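You operate a simulated robot arm through the tools that you are given. There is no shell and no other tool.

Carry out the task below with a simulated robot arm. There is one attempt and no reset: what you move stays moved.

Task
Wipe the dust off the purifier cover.
Fine: switch the air purifier off before you wipe, use the yellow cleaning pad and put it back, then switch on again and leave it running. Set down upright: yellow cleaning pad. What is to be rubbed or washed off counts as gone when no trace of it is left.

It is judged by the outcome, as a careful person would: the job done as asked, and still so three seconds after it is handed in. It fails if anything else is knocked over, pushed out of place, dropped, spilled or broken. Lids that push on must go on centred and level and be pressed home; caps that screw on are set level and turned clockwise until they are tight.

Robot
A 7-joint arm with a three-finger gripper, fixed in place. Base frame: the origin is on the floor under the middle of its stand, x ahead of it, y to its left, z up. Readings come in m, degrees, newtons and seconds.
With the tool pointing down near the work surface it reaches from about 0.1 to 0.76 m from the base axis. Its first joint turns from -166.0 to 166.0 degrees. Payload 2.94 kg.
The tool frame sits at the grasp point between the pads (the TCP): z along the fingers, y along the line on which they close. The tips reach 0.03 m beyond it. The gripper opens to 0.132 m; its body begins 0.107 m behind the TCP.
Orientation is that of the tool frame in the base frame, as a unit quaternion [x, y, z, w]. With the fingers straight down and closing along the base's y, the tool's x points along the base's -x, its y along +y and its z along -z.

Tools
- The arm moves only by the tool drive_tool. Its argument "moves" is a list of rows, each a list of 7 numbers: the shift along the base's x, y, z in m, then the turn, a rotation vector about the base's x, y, z in degrees, then the opening in per cent of the stroke, from 0 (shut) to 100 (fully open). In form: [[x, y, z, wx, wy, wz, fingers], ...]. A call has 1 to 20 rows; each row shifts and turns the commanded pose from where the row before left it. Rows are played at 5 a second. More than 0.05 m and 8.6 degrees between two rows, or a gripper value outside its range, and nothing of the call is played. A pose out of reach is approached as far as the arm can. The call stops where the force on the tool passes 40 N (or 10 N more than at its start, if that is more) or the arm is blocked; 0.2 s more then pass. Each finger travels about 0.0374 m/s and halts on what it meets, pressing with about 39 N; the grip force reading is that of the motor and also rises with nothing between the fingers. The clock runs only during rows and for 0.2 s after the last one: add rows that do not move to give the fingers time. The reply holds the time, the measured pose of the TCP, the force on the tool along the base axes, the opening and the grip force, in the units named above and with some noise, with the torque about the TCP (base axes, N m) and any sound that the robot's microphone picked up, and new pictures: "pictures" is both (left out), scene, wrist or none.
- Cameras (640 x 400 px; columns grow to the right, rows downward): "scene" is fixed at [0.3943, -0.4813, 1.3216]; the picture's right is [0.17, -0.99, 0.00], its down [-0.93, -0.16, -0.34] and it looks along [0.33, 0.06, -0.94] (base axes); focal length 274 px, centre (320, 200). "wrist" rides on the gripper at [0.072, 0.003, -0.144] in the tool frame; the picture's right is [-0.04, 1.00, 0.00], its down [-0.88, -0.04, -0.48] and it looks along [-0.47, -0.02, 0.88] (tool axes); focal length 256 px, centre (320, 200). There is no depth. A picture from a camera that has moved, and an enlarged one, comes with that camera's place and axes in the base frame and with its lens. The place of the scene camera against the robot may be out by one fixed shift of up to 0.025 m in any direction.
- move_column(by): moves the trunk up (or, below 0, down) by that many m; the arm rides with it, the base frame stays. It gives what a move gives, with no picture.
- zoom(camera, box): a new picture of the part [left, top, right, bottom] of that camera's present view, enlarged. It takes no simulated time.
- close_job(): hands the job in; it is judged then, once.

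Nothing tells you positions but the pictures and the camera data. Unless the task says otherwise, let go and move clear before handing in.

The tools are called after ">>>" by a JSON object that holds its "name" and its "arguments". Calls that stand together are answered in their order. drive_tool: Moves the arm, as the interface text tells. Its arguments: {"type":"object","properties":{"moves":{"type":"array"},"pictures":{"type":"string","enum":["both","scene","wrist","none"]}},"required":["moves"]} The other tools are called the same way: move_column (by) moves the trunk up or down; zoom (camera, box) takes an enlarged picture of a part of a camera's view; close_job () hands the job in.

At the start:

```text
time: 0.0
eef_pos: [0.6398, -0.2214, 0.8889]
ee_rot: [0.0, 1.0, -0.001, 0.0]
force: [0.2, -0.3, -0.1]
wrist_torque: [-0.01, 0.02, 0.03]
opening: 0.132
gripper_force: 0.0
trunk travel left (down, up): [-0.125, 0.415]
```

scene: 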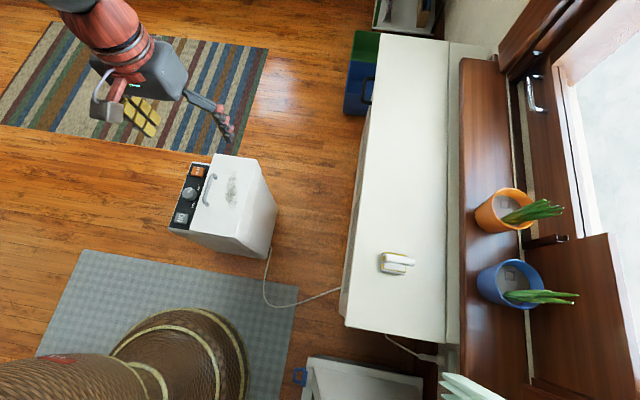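
wrist: 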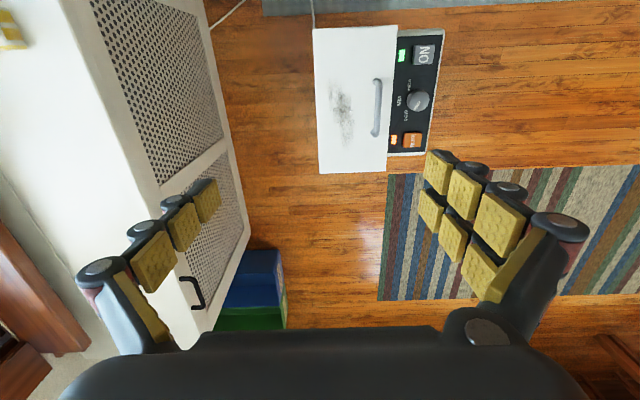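

I see a white air purifier standing on the floor with a control panel on one side, a dusty cover with a handle, and a white cabinet with what may be the yellow pad on top. I'll zoom in to identify things before moving.

>>> {"name": "zoom", "arguments": {"camera": "scene", "box": [150, 140, 310, 240]}}

>>> {"name": "zoom", "arguments": {"camera": "scene", "box": [340, 220, 460, 295]}}

>>> {"name": "zoom", "arguments": {"camera": "wrist", "box": [300, 20, 460, 120]}}

>>> {"name": "zoom", "arguments": {"camera": "wrist", "box": [300, 80, 460, 180]}}

```text
4.00 times, centred on (230, 190) of scene
camera zoom: at [0.3943, -0.4813, 1.3216], right [0.17, -0.99, 0.0], down [-0.93, -0.16, -0.34], along [0.33, 0.06, -0.94], focal length 1095 px, centre (680, 240)
```

zoom: 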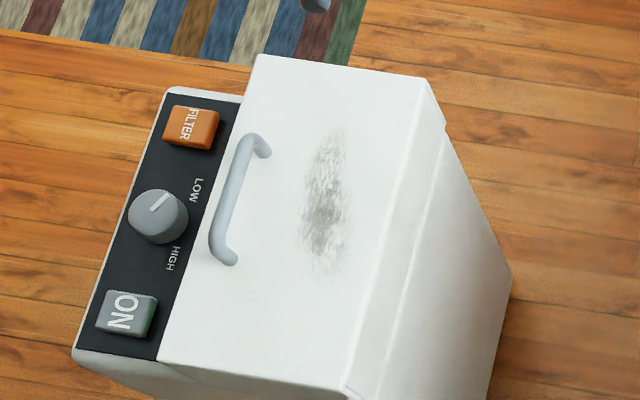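

```text
5.33 times, centred on (400, 258) of scene
camera zoom: at [0.3943, -0.4813, 1.3216], right [0.17, -0.99, 0.0], down [-0.93, -0.16, -0.34], along [0.33, 0.06, -0.94], focal length 1460 px, centre (-107, -107)
```

zoom: 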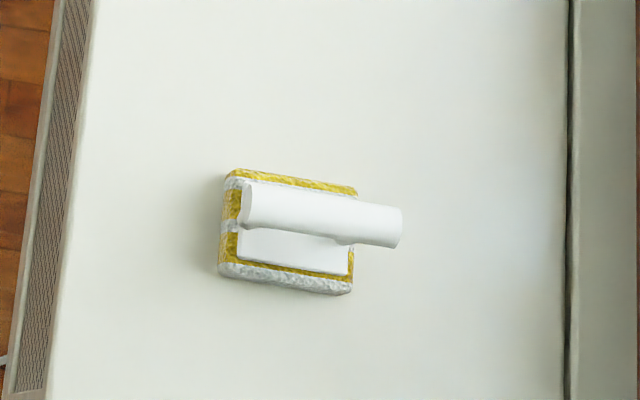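

```text
4.00 times, centred on (380, 70) of wrist
camera zoom: at [0.5694, -0.2192, 1.0321], right [0.04, 1.0, 0.0], down [0.88, -0.04, 0.48], along [0.47, -0.02, -0.88], focal length 1024 px, centre (80, 720)
```

zoom: 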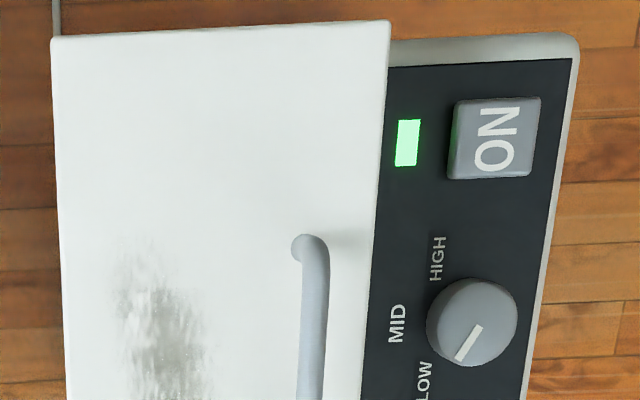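

```text
4.00 times, centred on (380, 130) of wrist
camera zoom: at [0.5694, -0.2192, 1.0321], right [0.04, 1.0, 0.0], down [0.88, -0.04, 0.48], along [0.47, -0.02, -0.88], focal length 1024 px, centre (80, 480)
```

zoom: 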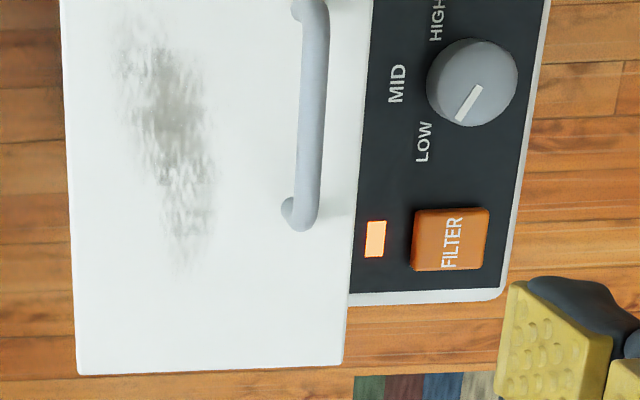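

The purifier is on the floor ahead of the arm, with the cover top at roughly z≈0.5. It carries an ON button with a green light, a knob and a FILTER button. The yellow pad with a white handle lies on the white cabinet to the right. I'll shift the wrist camera to triangulate these better.

>>> {"name": "drive_tool", "arguments": {"moves": [[-0.04, 0.02, 0, 0, 0, 0, 100], [-0.04, 0.02, 0, 0, 0, 0, 100], [-0.04, 0.02, 0, 0, 0, 0, 100], [-0.04, 0.02, 0, 0, 0, 0, 100], [-0.03, 0.02, 0, 0, 0, 0, 100], [0, 0, 0, 0, 0, 0, 100]], "pictures": "both"}}

```text
time: 1.4
eef_pos: [0.4519, -0.1213, 0.8886]
ee_rot: [0.0, 1.0, 0.0, 0.001]
force: [1.0, -0.2, 0.4]
wrist_torque: [-0.02, -0.01, 0.0]
opening: 0.1318
gripper_force: 0.0
trunk travel left (down, up): [-0.125, 0.415]
camera wrist: at [0.3804, -0.1194, 1.0327], right [0.04, 1.0, 0.0], down [0.88, -0.04, 0.48], along [0.47, -0.02, -0.88], focal length 256 px, centre (320, 200)
```

scene: 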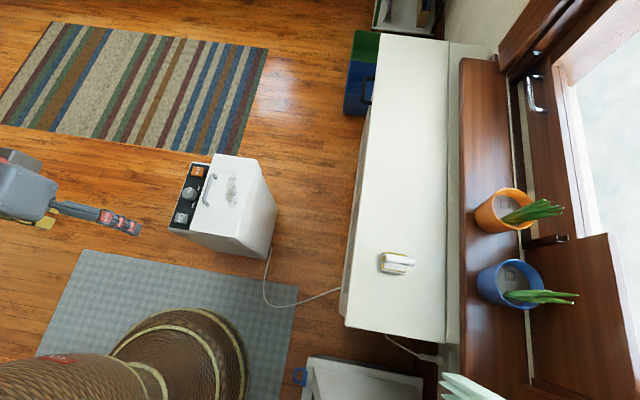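
wrist: 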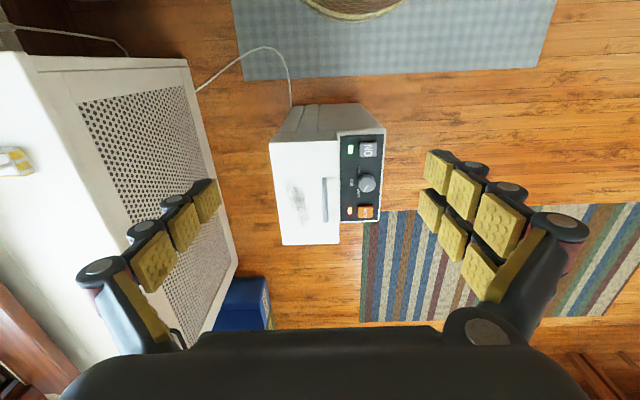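

The wrist camera now shows the purifier and the pad (at the left edge). I'll zoom in for precise corner positions.

>>> {"name": "zoom", "arguments": {"camera": "wrist", "box": [250, 95, 410, 195]}}

>>> {"name": "zoom", "arguments": {"camera": "wrist", "box": [250, 155, 410, 255]}}

>>> {"name": "zoom", "arguments": {"camera": "wrist", "box": [0, 120, 120, 195]}}

```text
4.00 times, centred on (330, 145) of wrist
camera zoom: at [0.3804, -0.1194, 1.0327], right [0.04, 1.0, 0.0], down [0.88, -0.04, 0.48], along [0.47, -0.02, -0.88], focal length 1024 px, centre (280, 420)
```

zoom: 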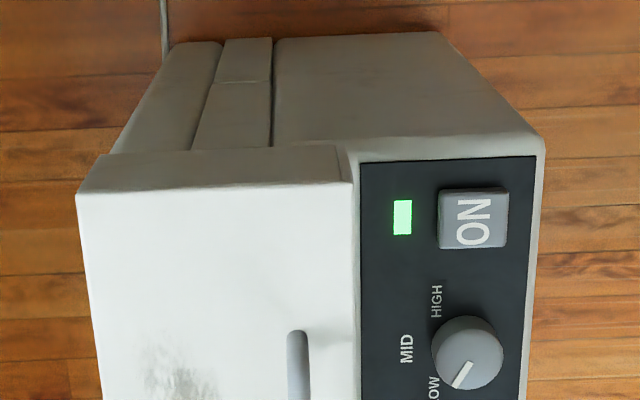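

```text
4.00 times, centred on (330, 205) of wrist
camera zoom: at [0.3804, -0.1194, 1.0327], right [0.04, 1.0, 0.0], down [0.88, -0.04, 0.48], along [0.47, -0.02, -0.88], focal length 1024 px, centre (280, 180)
```

zoom: 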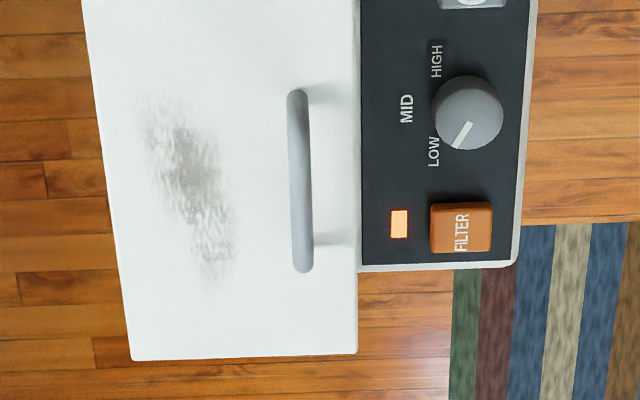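

```text
5.33 times, centred on (60, 158) of wrist
camera zoom: at [0.3804, -0.1194, 1.0327], right [0.04, 1.0, 0.0], down [0.88, -0.04, 0.48], along [0.47, -0.02, -0.88], focal length 1365 px, centre (1707, 427)
```

zoom: 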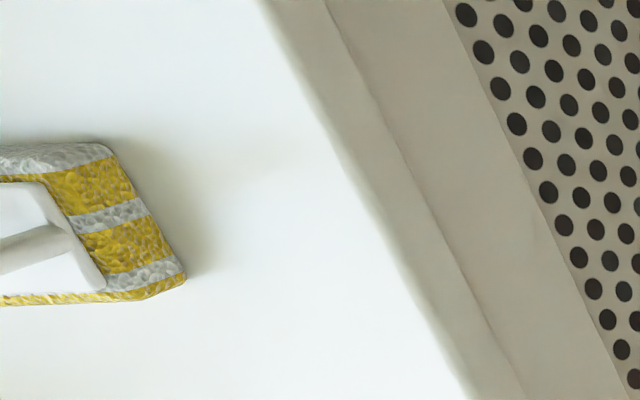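

The two wrist views agree: the cover top is level at z≈0.52 and spans x 0.519–0.776, y −0.229 to −0.088. The ON button's top centre is near (0.561, −0.015, 0.455), and the pad is near (0.51, −0.67) on the cabinet at z≈0.60. Next I'll close the gripper and move above the ON button.

>>> {"name": "drive_tool", "arguments": {"moves": [[0.0273, 0.0265, 0, 0, 0, 0, 0], [0.0273, 0.0265, 0, 0, 0, 0, 0], [0.0273, 0.0265, 0, 0, 0, 0, 0], [0.0273, 0.0268, 0, 0, 0, 0, 0], [0, 0, -0.04, 0, 0, 0, 0], [0, 0, -0.04, 0, 0, 0, 0], [0, 0, -0.04, 0, 0, 0, 0], [0, 0, -0.04, 0, 0, 0, 0], [0, 0, -0.04, 0, 0, 0, 0], [0, 0, -0.04, 0, 0, 0, 0], [0, 0, 0, 0, 0, 0, 0], [0, 0, 0, 0, 0, 0, 0]], "pictures": "both"}}

```text
time: 4.0
eef_pos: [0.5586, -0.0144, 0.6488]
ee_rot: [0.0, 1.0, 0.0, 0.0]
force: [-0.2, -0.4, -0.3]
wrist_torque: [0.0, -0.02, 0.0]
opening: 0.0001
gripper_force: 28.0
trunk travel left (down, up): [-0.125, 0.415]
camera wrist: at [0.4877, -0.0117, 0.7915], right [0.04, 1.0, 0.0], down [0.88, -0.04, 0.48], along [0.48, -0.02, -0.88], focal length 256 px, centre (320, 200)
```

scene: 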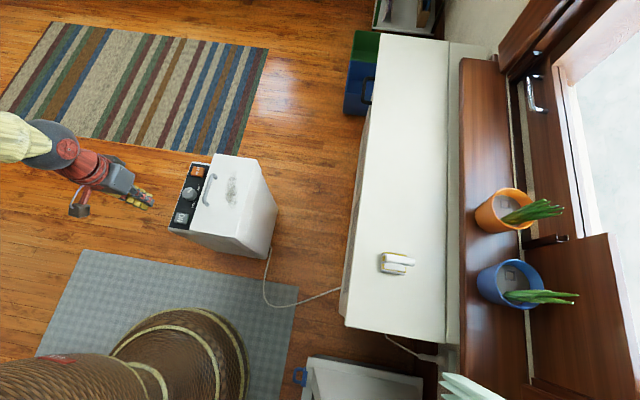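
wrist: 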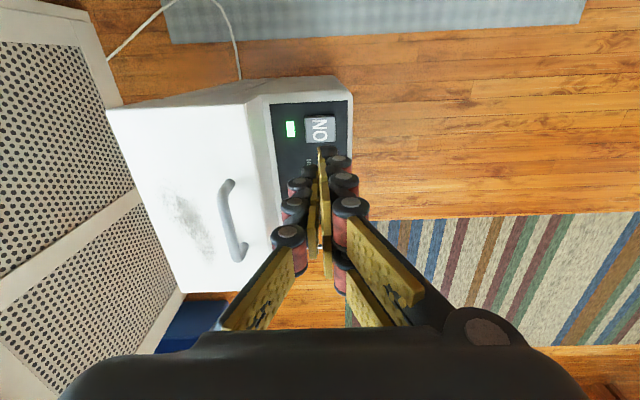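

The gripper is closed above the ON button, and the green light is lit. I'll check the fingertip arrangement before pressing.

>>> {"name": "zoom", "arguments": {"camera": "wrist", "box": [240, 80, 400, 180]}}

>>> {"name": "zoom", "arguments": {"camera": "scene", "box": [60, 140, 220, 240]}}

```text
4.00 times, centred on (320, 130) of wrist
camera zoom: at [0.4877, -0.0117, 0.7915], right [0.04, 1.0, 0.0], down [0.88, -0.04, 0.48], along [0.48, -0.02, -0.88], focal length 1024 px, centre (320, 480)
```

zoom: 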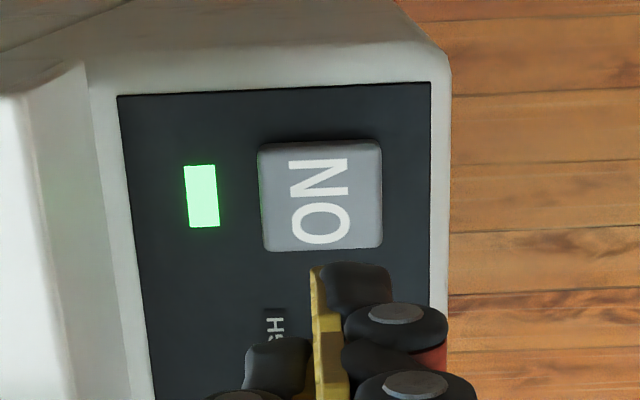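

```text
4.00 times, centred on (140, 190) of scene
camera zoom: at [0.3943, -0.4813, 1.3216], right [0.17, -0.99, 0.0], down [-0.93, -0.16, -0.34], along [0.33, 0.06, -0.94], focal length 1095 px, centre (1040, 240)
```

zoom: 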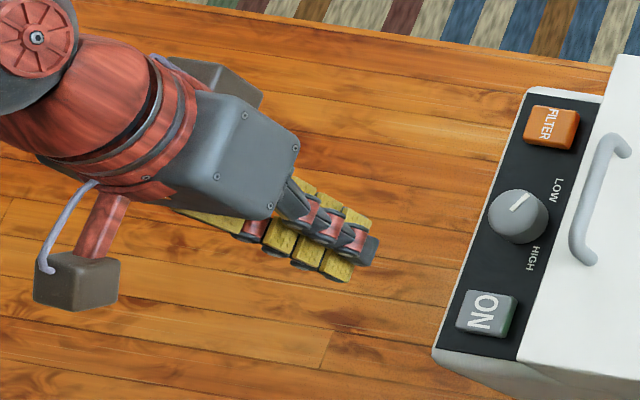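

The fingertips line up with the ON button, and both the knob and the cover are well clear. I'll descend to just above the button and then press in small steps.

>>> {"name": "drive_tool", "arguments": {"moves": [[0.004, 0, -0.04, 0, 0, 0, 0], [0, 0, -0.04, 0, 0, 0, 0], [0, 0, -0.04, 0, 0, 0, 0], [0, 0, -0.03, 0, 0, 0, 0], [0, 0, 0, 0, 0, 0, 0]], "pictures": "both"}}

```text
time: 5.2
eef_pos: [0.5637, -0.0155, 0.4969]
ee_rot: [0.0, 1.0, 0.0, 0.0]
force: [-0.1, 0.5, -0.1]
wrist_torque: [0.0, 0.05, -0.02]
opening: 0.0
gripper_force: 28.4
trunk travel left (down, up): [-0.125, 0.415]
camera wrist: at [0.4932, -0.0124, 0.6413], right [0.04, 1.0, 0.0], down [0.88, -0.04, 0.48], along [0.48, -0.02, -0.88], focal length 256 px, centre (320, 200)
```

scene: 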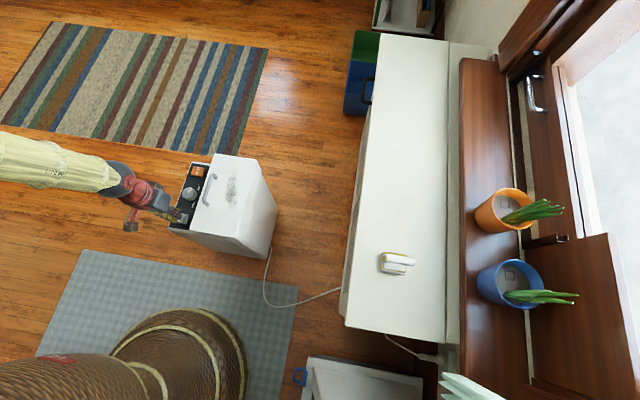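
wrist: 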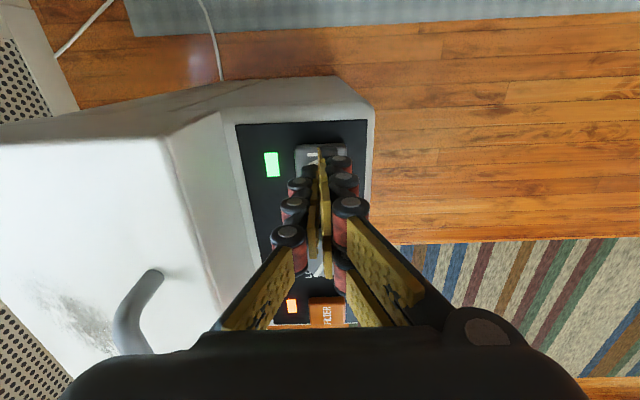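

>>> {"name": "drive_tool", "arguments": {"moves": [[0, 0, -0.003, 0, 0, 0, 0], [0, 0, -0.003, 0, 0, 0, 0], [0, 0, -0.002, 0, 0, 0, 0]], "pictures": "wrist"}}

>>> {"name": "zoom", "arguments": {"camera": "wrist", "box": [240, 100, 400, 200]}}

```text
time: 6.0
eef_pos: [0.5631, -0.0159, 0.4904]
ee_rot: [0.001, 1.0, 0.0, 0.0]
force: [-0.8, 0.7, 1.2]
wrist_torque: [-0.01, -0.02, -0.01]
opening: 0.0001
gripper_force: 29.1
trunk travel left (down, up): [-0.125, 0.415]
camera wrist: at [0.4924, -0.0127, 0.6344], right [0.04, 1.0, 0.0], down [0.88, -0.04, 0.48], along [0.47, -0.02, -0.88], focal length 256 px, centre (320, 200)
```

wrist: 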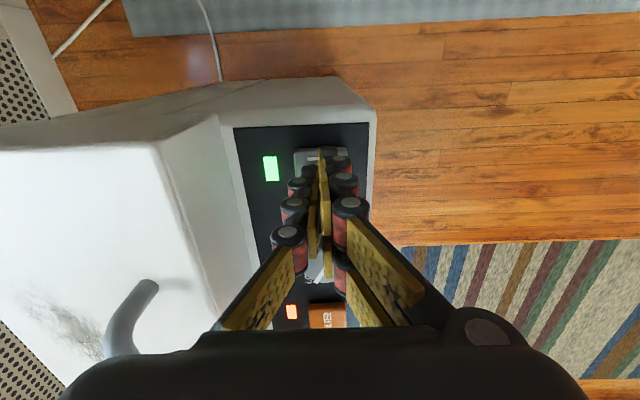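

```text
4.00 times, centred on (320, 150) of wrist
camera zoom: at [0.4924, -0.0127, 0.6344], right [0.04, 1.0, 0.0], down [0.88, -0.04, 0.48], along [0.47, -0.02, -0.88], focal length 1024 px, centre (320, 400)
```

zoom: 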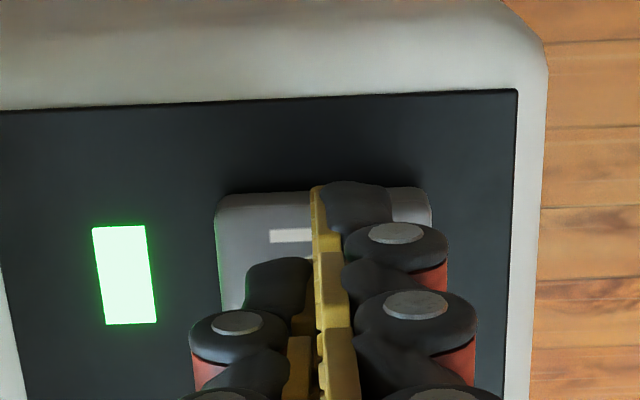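

I'm close to contact, with the fingertips over the button, so I'll continue in small steps.

>>> {"name": "drive_tool", "arguments": {"moves": [[0, 0, -0.002, 0, 0, 0, 0], [0, 0, -0.002, 0, 0, 0, 0]], "pictures": "wrist"}}

```text
time: 6.6
eef_pos: [0.5634, -0.0162, 0.4877]
ee_rot: [0.0, 1.0, 0.0, 0.0]
force: [-0.2, 0.1, -0.1]
wrist_torque: [-0.02, -0.03, 0.01]
opening: 0.0
gripper_force: 28.9
trunk travel left (down, up): [-0.125, 0.415]
camera wrist: at [0.4921, -0.013, 0.6304], right [0.04, 1.0, 0.0], down [0.88, -0.04, 0.48], along [0.47, -0.02, -0.88], focal length 256 px, centre (320, 200)
```

wrist: 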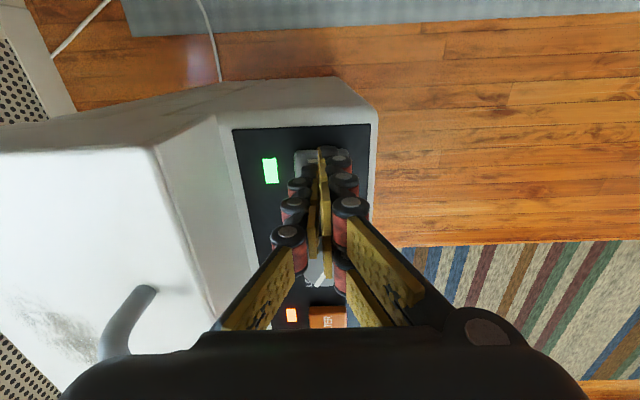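

>>> {"name": "drive_tool", "arguments": {"moves": [[0, 0, -0.002, 0, 0, 0, 0], [0, 0, -0.002, 0, 0, 0, 0]], "pictures": "wrist"}}

```text
time: 7.2
eef_pos: [0.5624, -0.0167, 0.4834]
ee_rot: [0.0, 1.0, 0.0, 0.0]
force: [-0.6, -0.4, 0.0]
wrist_torque: [0.01, -0.02, 0.01]
opening: 0.0001
gripper_force: 29.1
trunk travel left (down, up): [-0.125, 0.415]
camera wrist: at [0.4924, -0.013, 0.6265], right [0.04, 1.0, 0.0], down [0.88, -0.04, 0.48], along [0.48, -0.02, -0.88], focal length 256 px, centre (320, 200)
```

wrist: 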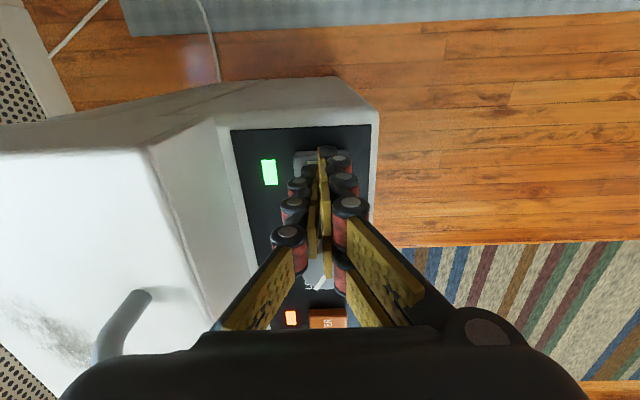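

>>> {"name": "drive_tool", "arguments": {"moves": [[0, 0, -0.002, 0, 0, 0, 0], [0, 0, -0.002, 0, 0, 0, 0]], "pictures": "wrist"}}

```text
time: 7.8
eef_pos: [0.5641, -0.0158, 0.4782]
ee_rot: [-0.001, 1.0, 0.0, 0.001]
force: [-0.1, -1.4, 1.0]
wrist_torque: [-0.04, 0.0, 0.03]
opening: 0.006
gripper_force: 28.7
trunk travel left (down, up): [-0.125, 0.415]
heard: click
camera wrist: at [0.4926, -0.0129, 0.6221], right [0.04, 1.0, 0.0], down [0.88, -0.04, 0.48], along [0.48, -0.02, -0.88], focal length 256 px, centre (320, 200)
```

wrist: 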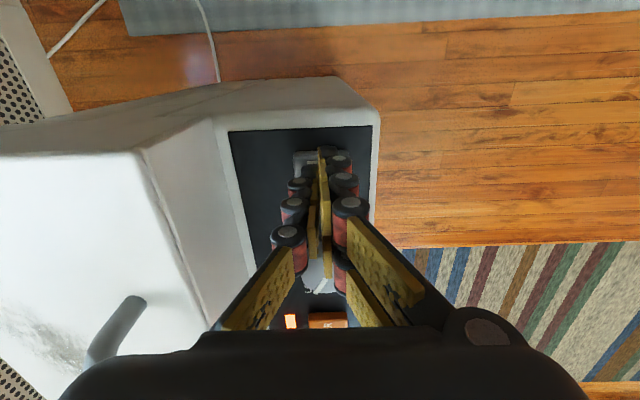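

There was a click and the green light went out, so the purifier is off. Now I'll lift straight up, swing over towards the cabinet with the tool turned −90° about z, and look at the pad.

>>> {"name": "drive_tool", "arguments": {"moves": [[0, 0, 0.02, 0, 0, 0, 0], [0, 0, 0.045, 0, 0, 0, 0], [0, 0, 0.045, 0, 0, 0, 0], [0, 0, 0.045, 0, 0, 0, 0], [0, 0, 0.045, 0, 0, 0, 0], [0, 0, 0.045, 0, 0, 0, 0], [0, 0, 0.045, 0, 0, 0, 0], [0, 0, 0.045, 0, 0, 0, 0], [0, 0, 0.045, 0, 0, 0, 0]], "pictures": "wrist"}}

>>> {"name": "drive_tool", "arguments": {"moves": [[-0.00775, -0.042, 0, 0, 0, -7.5, 70], [-0.00775, -0.042, 0, 0, 0, -7.5, 70], [-0.00775, -0.042, 0, 0, 0, -7.5, 70], [-0.00775, -0.042, 0, 0, 0, -7.5, 70], [-0.00775, -0.042, 0, 0, 0, -7.5, 70], [-0.00775, -0.042, 0, 0, 0, -7.5, 70], [-0.00775, -0.042, 0, 0, 0, -7.5, 70], [-0.00775, -0.042, 0, 0, 0, -7.5, 70], [-0.00775, -0.042, 0, 0, 0, -7.5, 70], [-0.00775, -0.042, 0, 0, 0, -7.5, 70], [-0.00775, -0.042, 0, 0, 0, -7.5, 70], [-0.00775, -0.042, 0, 0, 0, -7.5, 70], [0, 0, 0, 0, 0, 0, 70], [0, 0, 0, 0, 0, 0, 70]], "pictures": "both"}}

```text
time: 9.8
eef_pos: [0.5622, -0.0172, 0.8572]
ee_rot: [0.0, 1.0, 0.0, 0.0]
force: [0.5, -0.4, 0.4]
wrist_torque: [0.02, -0.01, 0.01]
opening: 0.0
gripper_force: 28.7
trunk travel left (down, up): [-0.125, 0.415]
camera wrist: at [0.491, -0.0128, 1.0017], right [0.04, 1.0, 0.0], down [0.88, -0.04, 0.47], along [0.47, -0.02, -0.88], focal length 256 px, centre (320, 200)
```

wrist: 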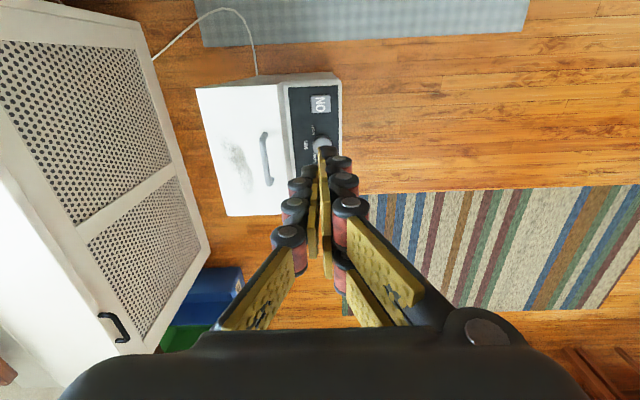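

```text
time: 12.8
eef_pos: [0.4703, -0.5204, 0.8554]
ee_rot: [0.707, 0.707, 0.001, 0.001]
force: [0.4, 1.1, 0.4]
wrist_torque: [-0.01, 0.05, -0.01]
opening: 0.0921
gripper_force: 0.0
trunk travel left (down, up): [-0.125, 0.415]
camera wrist: at [0.4742, -0.4481, 0.9997], right [1.0, -0.04, 0.0], down [-0.04, -0.88, 0.48], along [-0.02, -0.48, -0.88], focal length 256 px, centre (320, 200)
```

scene: 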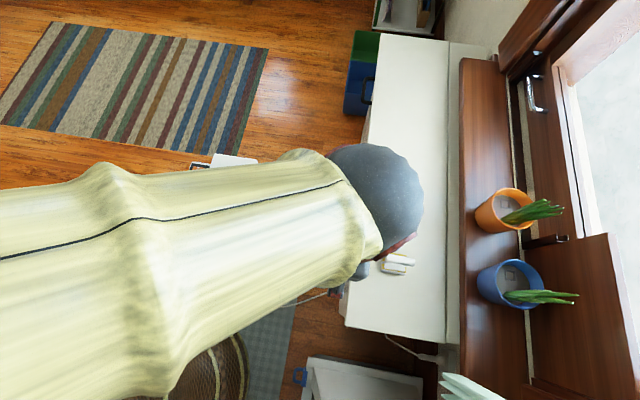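
wrist: 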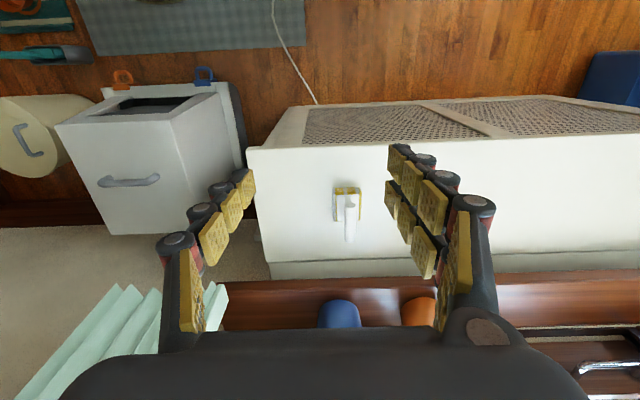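

The pad is visible on the cabinet between the fingers; zooming in.

>>> {"name": "zoom", "arguments": {"camera": "wrist", "box": [308, 170, 388, 250]}}

>>> {"name": "zoom", "arguments": {"camera": "scene", "box": [300, 220, 460, 320]}}

```text
5.00 times, centred on (348, 210) of wrist
camera zoom: at [0.4742, -0.4481, 0.9997], right [1.0, -0.04, 0.0], down [-0.04, -0.88, 0.48], along [-0.02, -0.48, -0.88], focal length 1280 px, centre (180, 150)
```

zoom: 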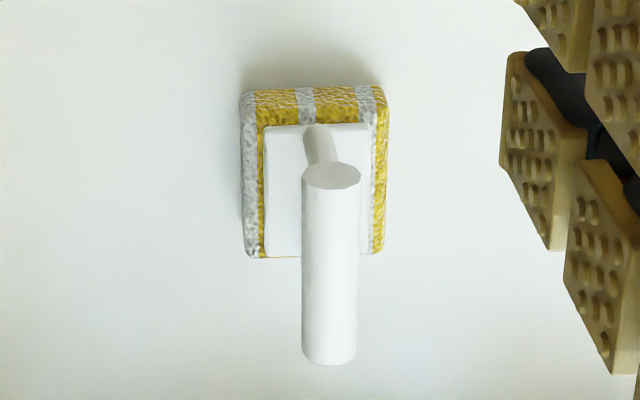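

```text
4.00 times, centred on (380, 270) of scene
camera zoom: at [0.3943, -0.4813, 1.3216], right [0.17, -0.99, 0.0], down [-0.93, -0.16, -0.34], along [0.33, 0.06, -0.94], focal length 1095 px, centre (80, -80)
```

zoom: 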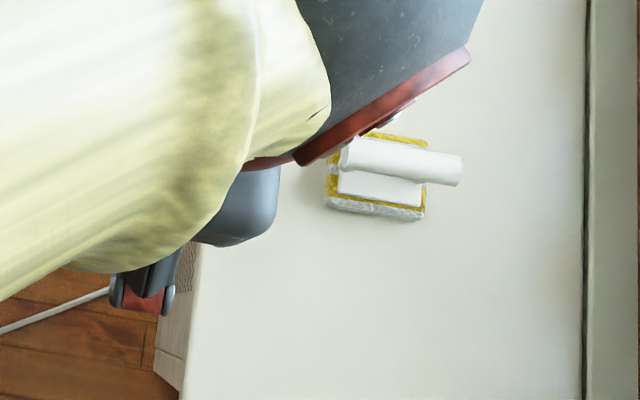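

The sponge spans about x 0.488–0.537, y −0.641 to −0.709. Its white bar handle runs along y at about (0.511, −0.672, z≈0.665). That is near the reach limit, so I'll tilt the tool outward about 21° about x and move above it.

>>> {"name": "drive_tool", "arguments": {"moves": [[0, 0, 0, -7, 0, 0, 70], [0, 0, 0, -7, 0, 0, 70], [0, 0, 0, -7, 0, 0, 70], [0.0103, -0.038, -0.015, 0, 0, 0, 70], [0.0103, -0.038, -0.015, 0, 0, 0, 70], [0.0103, -0.038, -0.015, 0, 0, 0, 70], [0.0101, -0.038, -0.015, 0, 0, 0, 70], [0, 0, 0, 0, 0, 0, 70], [0, 0, 0, 0, 0, 0, 70]], "pictures": "both"}}

```text
time: 14.8
eef_pos: [0.5135, -0.6731, 0.7983]
ee_rot: [0.696, 0.695, -0.129, 0.129]
force: [-0.4, 0.0, -0.6]
wrist_torque: [-0.02, 0.0, -0.02]
opening: 0.0922
gripper_force: 0.0
trunk travel left (down, up): [-0.125, 0.415]
camera wrist: at [0.5176, -0.5542, 0.9062], right [1.0, -0.04, 0.02], down [-0.04, -0.65, 0.76], along [-0.02, -0.76, -0.65], focal length 256 px, centre (320, 200)
```

scene: 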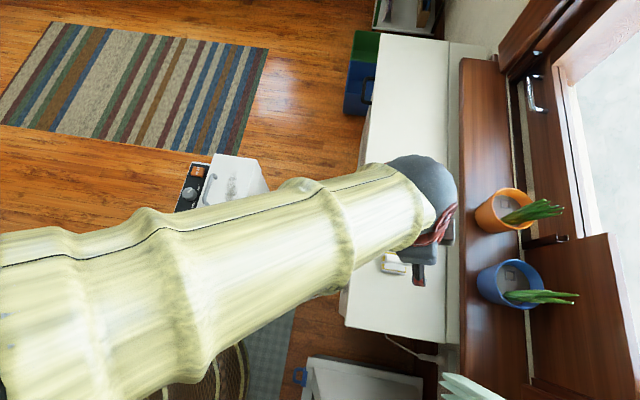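
wrist: 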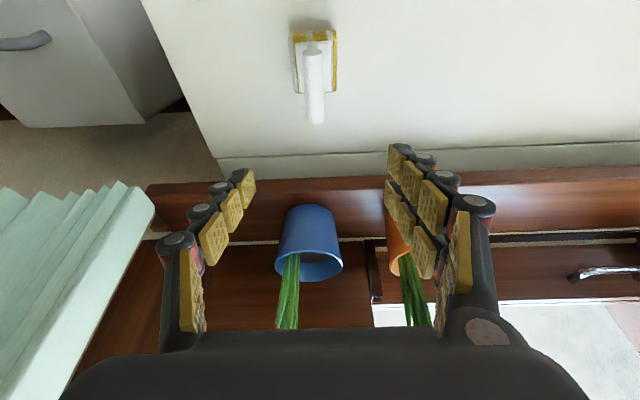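

The arm reached the tilted pose above the pad. I'll zoom in to pin down the handle.

>>> {"name": "zoom", "arguments": {"camera": "wrist", "box": [250, 20, 378, 100]}}

>>> {"name": "zoom", "arguments": {"camera": "wrist", "box": [250, 60, 378, 140]}}

```text
5.00 times, centred on (314, 60) of wrist
camera zoom: at [0.5176, -0.5542, 0.9062], right [1.0, -0.04, 0.02], down [-0.04, -0.65, 0.76], along [-0.02, -0.76, -0.65], focal length 1280 px, centre (350, 900)
```

zoom: 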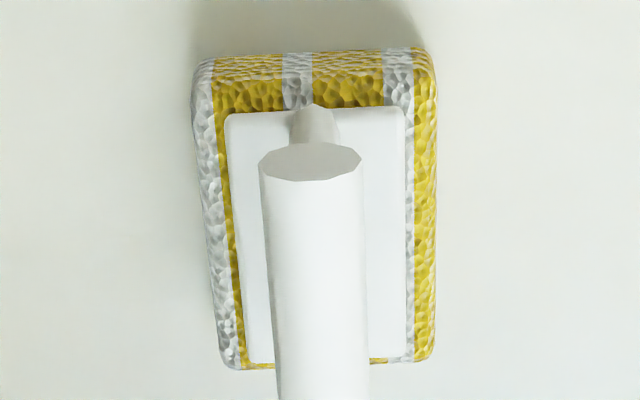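

```text
5.00 times, centred on (314, 100) of wrist
camera zoom: at [0.5176, -0.5542, 0.9062], right [1.0, -0.04, 0.02], down [-0.04, -0.65, 0.76], along [-0.02, -0.76, -0.65], focal length 1280 px, centre (350, 700)
```

zoom: 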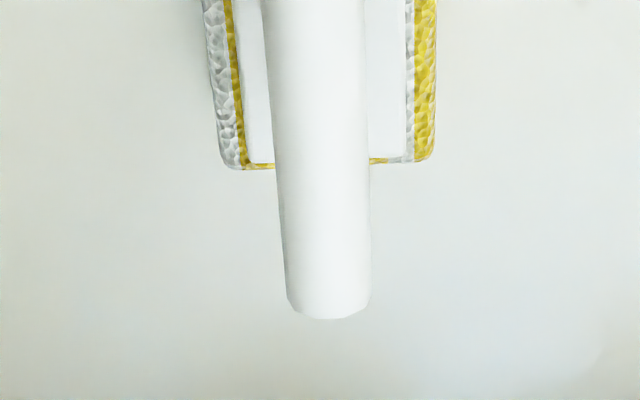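

The handle bar axis is at x≈0.511, z≈0.670, spanning y −0.638 to −0.703, and the plate top is at z≈0.627. I'll descend so the bar lies between the pads with the tips clear of the plate.

>>> {"name": "drive_tool", "arguments": {"moves": [[-0.001, 0.002, -0.035, 0, 0, 0, 70], [0, 0, -0.035, 0, 0, 0, 70], [0, 0, -0.03, 0, 0, 0, 70], [0, 0, -0.01, 0, 0, 0, 70], [0, 0, 0, 0, 0, 0, 70]], "pictures": "both"}}

```text
time: 16.0
eef_pos: [0.5102, -0.6701, 0.6859]
ee_rot: [0.695, 0.696, -0.129, 0.129]
force: [-0.2, 0.6, -0.3]
wrist_torque: [0.02, 0.01, 0.01]
opening: 0.0926
gripper_force: 0.0
trunk travel left (down, up): [-0.125, 0.415]
camera wrist: at [0.515, -0.5513, 0.7957], right [1.0, -0.04, 0.02], down [-0.04, -0.65, 0.76], along [-0.02, -0.76, -0.65], focal length 256 px, centre (320, 200)
```

scene: 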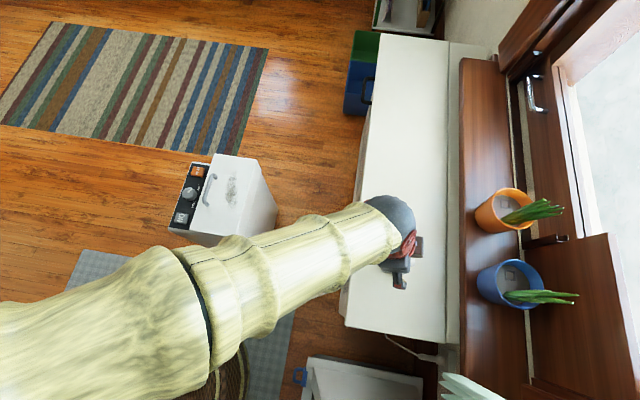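
wrist: 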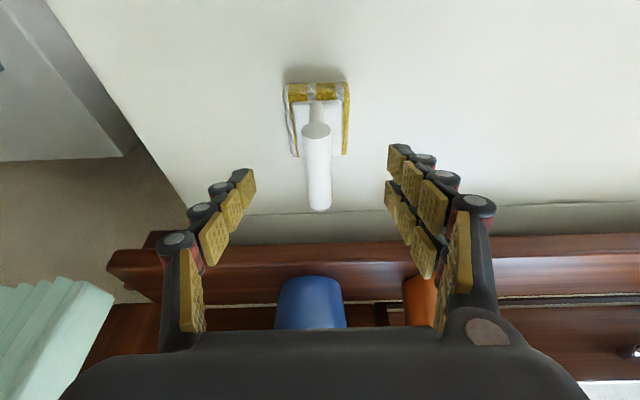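

The bar sits centred between the fingers. I'll go down the last few millimetres and close on it.

>>> {"name": "drive_tool", "arguments": {"moves": [[-0.001, 0, -0.007, 0, 0, 0, 70], [0, 0, 0, 0, 0, 0, 70], [0, 0, 0, 0, 0, 0, 40], [0, 0, 0, 0, 0, 0, 20], [0, 0, 0, 0, 0, 0, 0], [0, 0, 0, 0, 0, 0, 0], [0, 0, 0, 0, 0, 0, 0], [0, 0, 0, 0, 0, 0, 0], [0, 0, 0, 0, 0, 0, 0]], "pictures": "both"}}

```text
time: 18.0
eef_pos: [0.5095, -0.6698, 0.6808]
ee_rot: [0.695, 0.696, -0.13, 0.129]
force: [0.6, -0.7, -0.5]
wrist_torque: [0.01, 0.0, 0.02]
opening: 0.0167
gripper_force: 27.7
trunk travel left (down, up): [-0.125, 0.415]
camera wrist: at [0.5137, -0.5504, 0.7891], right [1.0, -0.04, 0.01], down [-0.04, -0.65, 0.76], along [-0.02, -0.76, -0.65], focal length 256 px, centre (320, 200)
```

scene: 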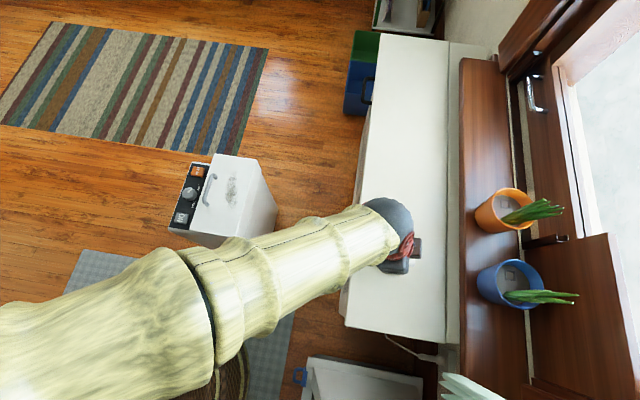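
wrist: 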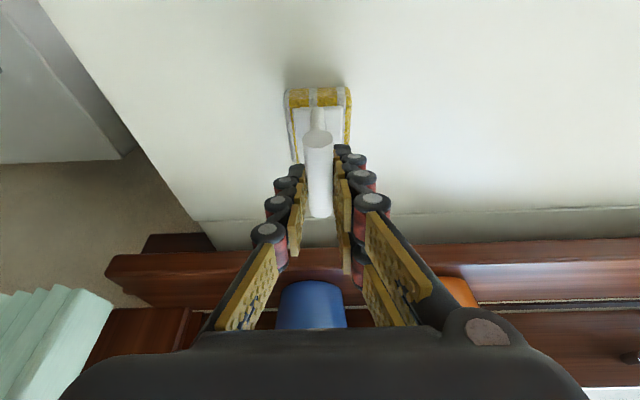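

The pad is gripped (opening 16.7 mm on the bar) at TCP (0.5095, −0.6698, 0.681), which I'll remember as the put-back pose. I'll lift it and check the hold.

>>> {"name": "drive_tool", "arguments": {"moves": [[0, 0, 0.005, 0, 0, 0, 0], [0, 0, 0.015, 0, 0, 0, 0], [0, 0, 0.03, 0, 0, 0, 0], [0, 0, 0.03, 0, 0, 0, 0], [0, 0, 0.03, 0, 0, 0, 0], [0, 0, 0.02, 0, 0, 0, 0], [0, 0, 0, 0, 0, 0, 0]], "pictures": "both"}}

```text
time: 19.6
eef_pos: [0.5094, -0.67, 0.8106]
ee_rot: [0.695, 0.695, -0.13, 0.129]
force: [0.0, 0.1, -0.2]
wrist_torque: [0.02, -0.01, -0.01]
opening: 0.0159
gripper_force: 38.7
trunk travel left (down, up): [-0.125, 0.415]
camera wrist: at [0.5123, -0.5516, 0.9192], right [1.0, -0.04, 0.01], down [-0.04, -0.65, 0.76], along [-0.02, -0.76, -0.65], focal length 256 px, centre (320, 200)
```

scene: 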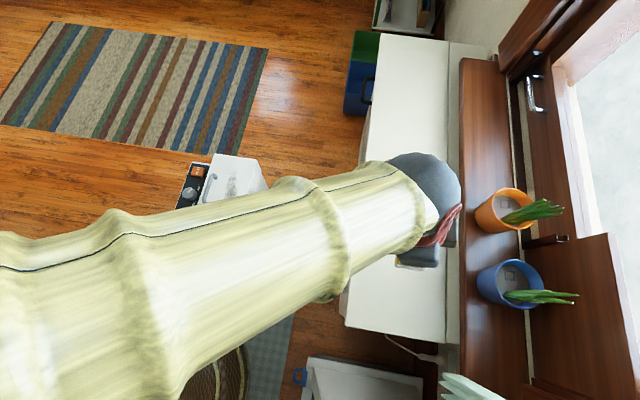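
wrist: 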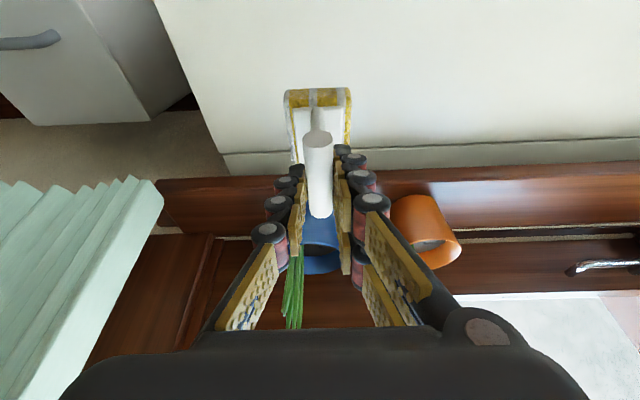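

The pad is lifted and unchanged in the grip. Now I'll carry it over to above the dust patch (dust spans about x 0.598–0.727, y −0.208 to −0.152).

>>> {"name": "drive_tool", "arguments": {"moves": [[0.0123, 0.0405, 0, 0, 0, 0, 0], [0.0123, 0.0405, 0, 0, 0, 0, 0], [0.0123, 0.0405, 0, 0, 0, 0, 0], [0.0123, 0.0405, 0, 0, 0, 0, 0], [0.0123, 0.0405, 0, 0, 0, 0, 0], [0.0123, 0.0405, 0, 0, 0, 0, 0], [0.0123, 0.0405, 0, 0, 0, 0, 0], [0.0123, 0.0405, 0, 0, 0, 0, 0], [0.0123, 0.0405, 0, 0, 0, 0, 0], [0.0123, 0.0405, 0, 0, 0, 0, 0], [0.0123, 0.0405, 0, 0, 0, 0, 0], [0.0123, 0.0405, 0, 0, 0, 0, 0], [0, 0, -0.04, 0, 0, 0, 0], [0, 0, -0.04, 0, 0, 0, 0], [0, 0, -0.03, 0, 0, 0, 0], [0, 0, 0, 0, 0, 0, 0]], "pictures": "both"}}

```text
time: 23.0
eef_pos: [0.6561, -0.1846, 0.7012]
ee_rot: [0.696, 0.695, -0.129, 0.13]
force: [-0.3, 0.8, -0.7]
wrist_torque: [0.0, 0.0, 0.01]
opening: 0.0162
gripper_force: 39.4
trunk travel left (down, up): [-0.125, 0.415]
camera wrist: at [0.6597, -0.0653, 0.8103], right [1.0, -0.04, 0.02], down [-0.04, -0.65, 0.76], along [-0.02, -0.76, -0.65], focal length 256 px, centre (320, 200)
```

scene: 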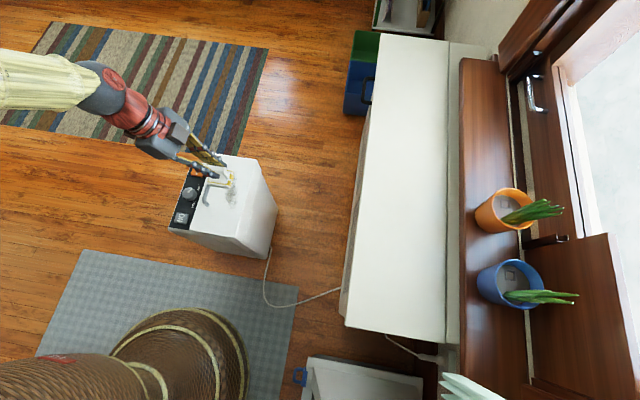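
wrist: 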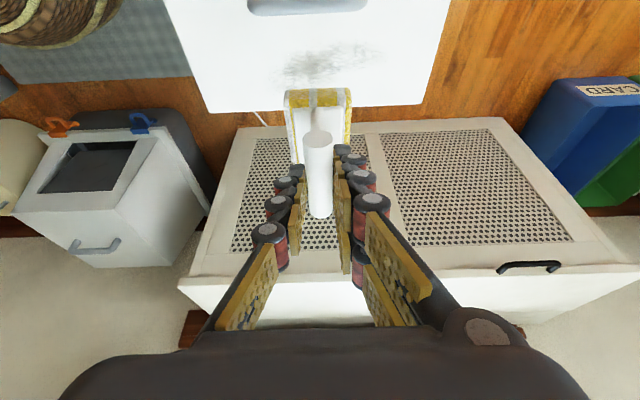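

The pad hovers above the cover. Zooming in on the dust to confirm its extent relative to the pad.

>>> {"name": "zoom", "arguments": {"camera": "wrist", "box": [190, 0, 450, 120]}}

>>> {"name": "zoom", "arguments": {"camera": "scene", "box": [160, 140, 288, 220]}}

```text
2.46 times, centred on (320, 60) of wrist
camera zoom: at [0.6597, -0.0653, 0.8103], right [1.0, -0.04, 0.02], down [-0.04, -0.65, 0.76], along [-0.02, -0.76, -0.65], focal length 630 px, centre (320, 545)
```

zoom: 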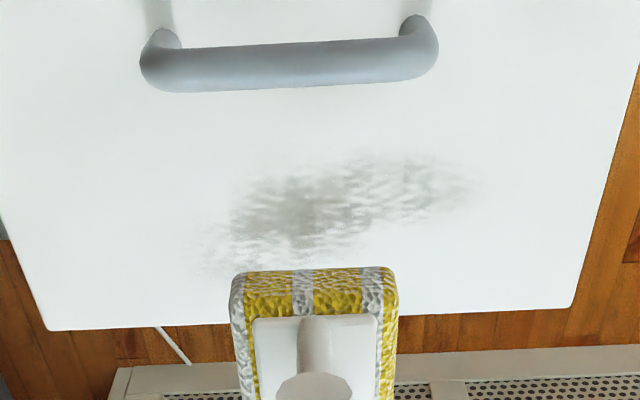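

```text
5.00 times, centred on (224, 180) of scene
camera zoom: at [0.3943, -0.4813, 1.3216], right [0.17, -0.99, 0.0], down [-0.93, -0.16, -0.34], along [0.33, 0.06, -0.94], focal length 1368 px, centre (800, 300)
```

zoom: 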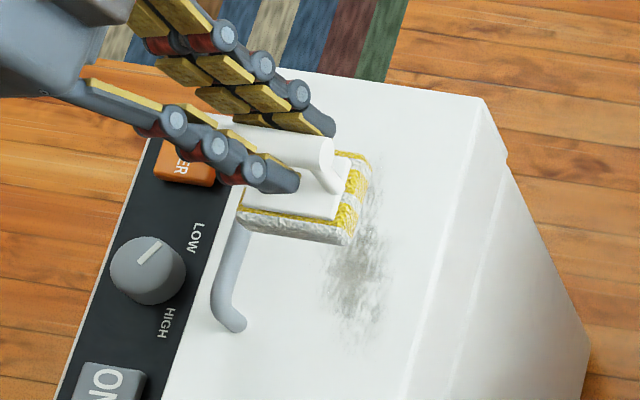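

Dust extents are confirmed, with the cover handle at y > −0.128, about 2 cm clear of the pad. I'll descend close to the cover, then feel for contact.

>>> {"name": "drive_tool", "arguments": {"moves": [[0, 0, -0.03, 0, 0, 0, 0], [0, 0, -0.03, 0, 0, 0, 0], [0, 0, -0.02, 0, 0, 0, 0], [0, 0, 0, 0, 0, 0, 0]], "pictures": "both"}}

>>> {"name": "zoom", "arguments": {"camera": "scene", "box": [160, 140, 288, 220]}}

```text
time: 24.0
eef_pos: [0.6574, -0.1836, 0.6212]
ee_rot: [0.695, 0.695, -0.129, 0.128]
force: [-0.7, 0.2, 0.0]
wrist_torque: [0.02, 0.02, -0.04]
opening: 0.0161
gripper_force: 39.1
trunk travel left (down, up): [-0.125, 0.415]
camera wrist: at [0.6609, -0.0641, 0.7301], right [1.0, -0.04, 0.02], down [-0.04, -0.65, 0.76], along [-0.02, -0.76, -0.65], focal length 256 px, centre (320, 200)
```

scene: 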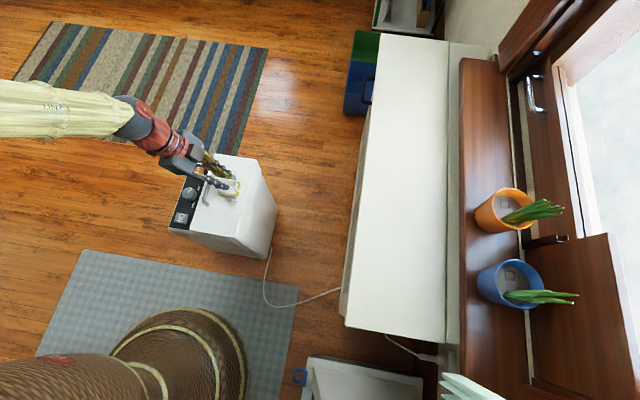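
wrist: 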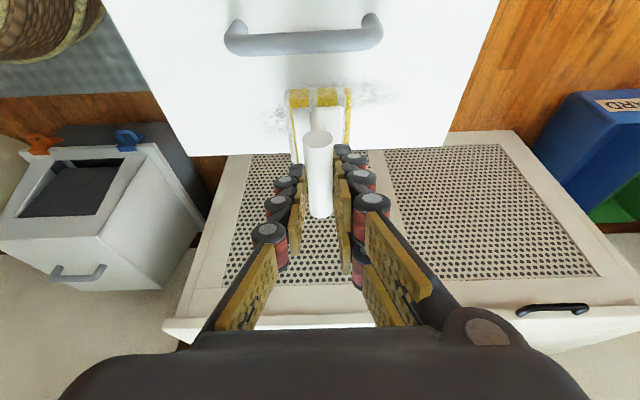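

```text
5.00 times, centred on (224, 180) of scene
camera zoom: at [0.3943, -0.4813, 1.3216], right [0.17, -0.99, 0.0], down [-0.93, -0.16, -0.34], along [0.33, 0.06, -0.94], focal length 1368 px, centre (800, 300)
```

zoom: 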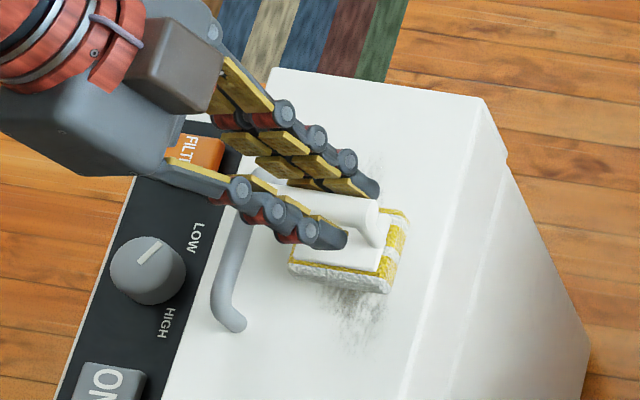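

>>> {"name": "drive_tool", "arguments": {"moves": [[0, 0, -0.004, 0, 0, 0, 0], [0, 0, -0.004, 0, 0, 0, 0], [0, 0, -0.003, 0, 0, 0, 0]], "pictures": "none"}}

>>> {"name": "drive_tool", "arguments": {"moves": [[0, 0, -0.002, 0, 0, 0, 0], [0, 0, -0.002, 0, 0, 0, 0]], "pictures": "none"}}

```text
time: 24.8
eef_pos: [0.6568, -0.1834, 0.611]
ee_rot: [0.695, 0.696, -0.129, 0.128]
force: [0.5, 0.3, -0.9]
wrist_torque: [0.02, 0.0, 0.03]
opening: 0.0161
gripper_force: 38.9
trunk travel left (down, up): [-0.125, 0.415]
```

```text
time: 25.4
eef_pos: [0.657, -0.1836, 0.6072]
ee_rot: [0.695, 0.696, -0.128, 0.129]
force: [0.3, -1.2, -0.8]
wrist_torque: [0.03, 0.01, 0.0]
opening: 0.0162
gripper_force: 38.9
trunk travel left (down, up): [-0.125, 0.415]
```

>>> {"name": "drive_tool", "arguments": {"moves": [[0, 0, -0.002, 0, 0, 0, 0]], "pictures": "none"}}

>>> {"name": "drive_tool", "arguments": {"moves": [[0, 0, -0.002, 0, 0, 0, 0]], "pictures": "none"}}

>>> {"name": "drive_tool", "arguments": {"moves": [[0, 0, -0.001, 0, 0, 0, 0]], "pictures": "scene"}}

>>> {"name": "zoom", "arguments": {"camera": "scene", "box": [160, 140, 288, 220]}}

```text
time: 25.8
eef_pos: [0.6569, -0.1847, 0.6049]
ee_rot: [0.695, 0.696, -0.129, 0.129]
force: [-0.7, 0.2, -0.7]
wrist_torque: [-0.02, -0.01, 0.0]
opening: 0.0159
gripper_force: 39.1
trunk travel left (down, up): [-0.125, 0.415]
```

```text
time: 26.2
eef_pos: [0.6571, -0.1844, 0.6047]
ee_rot: [0.696, 0.695, -0.128, 0.13]
force: [-1.7, 1.6, 10.0]
wrist_torque: [0.22, 0.09, -0.05]
opening: 0.016
gripper_force: 39.3
trunk travel left (down, up): [-0.125, 0.415]
```

```text
time: 26.6
eef_pos: [0.656, -0.1854, 0.6042]
ee_rot: [0.695, 0.695, -0.129, 0.131]
force: [-4.1, 0.8, 20.0]
wrist_torque: [0.11, 0.09, 0.0]
opening: 0.016
gripper_force: 39.2
trunk travel left (down, up): [-0.125, 0.415]
```

scene: 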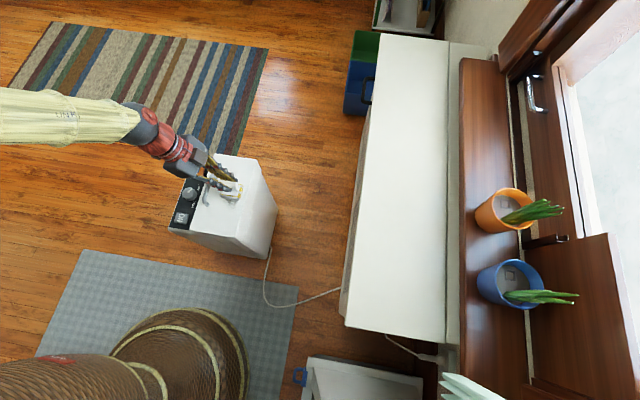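

```text
5.00 times, centred on (224, 180) of scene
camera zoom: at [0.3943, -0.4813, 1.3216], right [0.17, -0.99, 0.0], down [-0.93, -0.16, -0.34], along [0.33, 0.06, -0.94], focal length 1368 px, centre (800, 300)
```

zoom: 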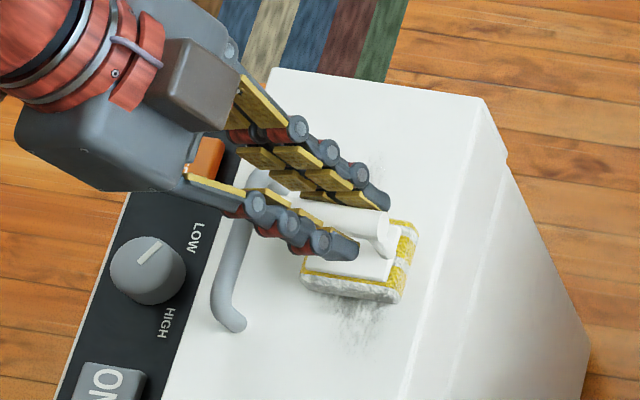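

Contact found at TCP z≈0.604, with 20 N now. I'll ease off to around 10 N and start wiping slowly along x, watching the force.

>>> {"name": "drive_tool", "arguments": {"moves": [[0, 0, 0.001, 0, 0, 0, 0], [-0.008, 0, 0, 0, 0, 0, 0], [-0.012, 0, 0, 0, 0, 0, 0], [-0.012, 0, 0, 0, 0, 0, 0], [-0.012, 0, 0, 0, 0, 0, 0]], "pictures": "scene"}}

>>> {"name": "zoom", "arguments": {"camera": "scene", "box": [160, 140, 288, 220]}}

```text
time: 27.8
eef_pos: [0.6136, -0.1833, 0.6038]
ee_rot: [0.695, 0.696, -0.129, 0.131]
force: [9.3, 1.2, 30.3]
wrist_torque: [-0.09, -0.12, 0.01]
opening: 0.016
gripper_force: 39.1
trunk travel left (down, up): [-0.125, 0.415]
```

scene: 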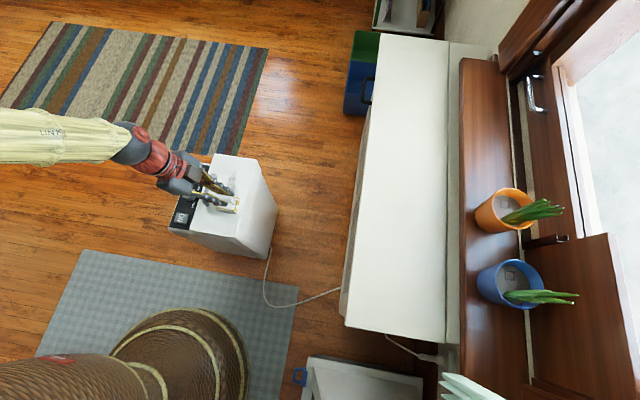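

```text
5.00 times, centred on (224, 180) of scene
camera zoom: at [0.3943, -0.4813, 1.3216], right [0.17, -0.99, 0.0], down [-0.93, -0.16, -0.34], along [0.33, 0.06, -0.94], focal length 1368 px, centre (800, 300)
```

zoom: 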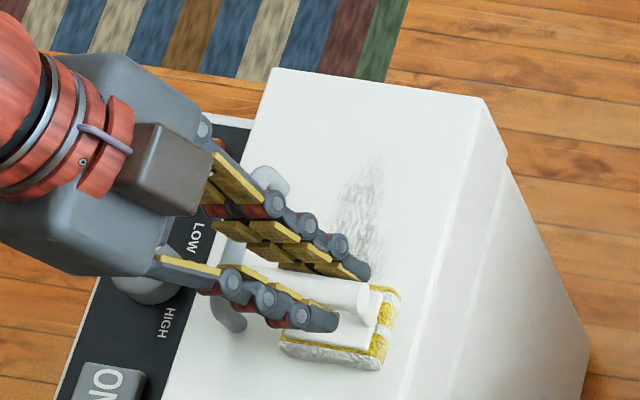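

The force rose to 30 N, so I'll back off 2 mm and continue the stroke.

>>> {"name": "drive_tool", "arguments": {"moves": [[0, 0, 0.002, 0, 0, 0, 0], [-0.01, 0, 0, 0, 0, 0, 0], [-0.01, 0, 0, 0, 0, 0, 0], [-0.01, 0, 0, 0, 0, 0, 0]], "pictures": "none"}}

```text
time: 28.8
eef_pos: [0.581, -0.1827, 0.6042]
ee_rot: [0.695, 0.696, -0.13, 0.128]
force: [2.7, 0.6, 16.6]
wrist_torque: [-0.14, 0.02, 0.02]
opening: 0.0163
gripper_force: 38.7
trunk travel left (down, up): [-0.125, 0.415]
```

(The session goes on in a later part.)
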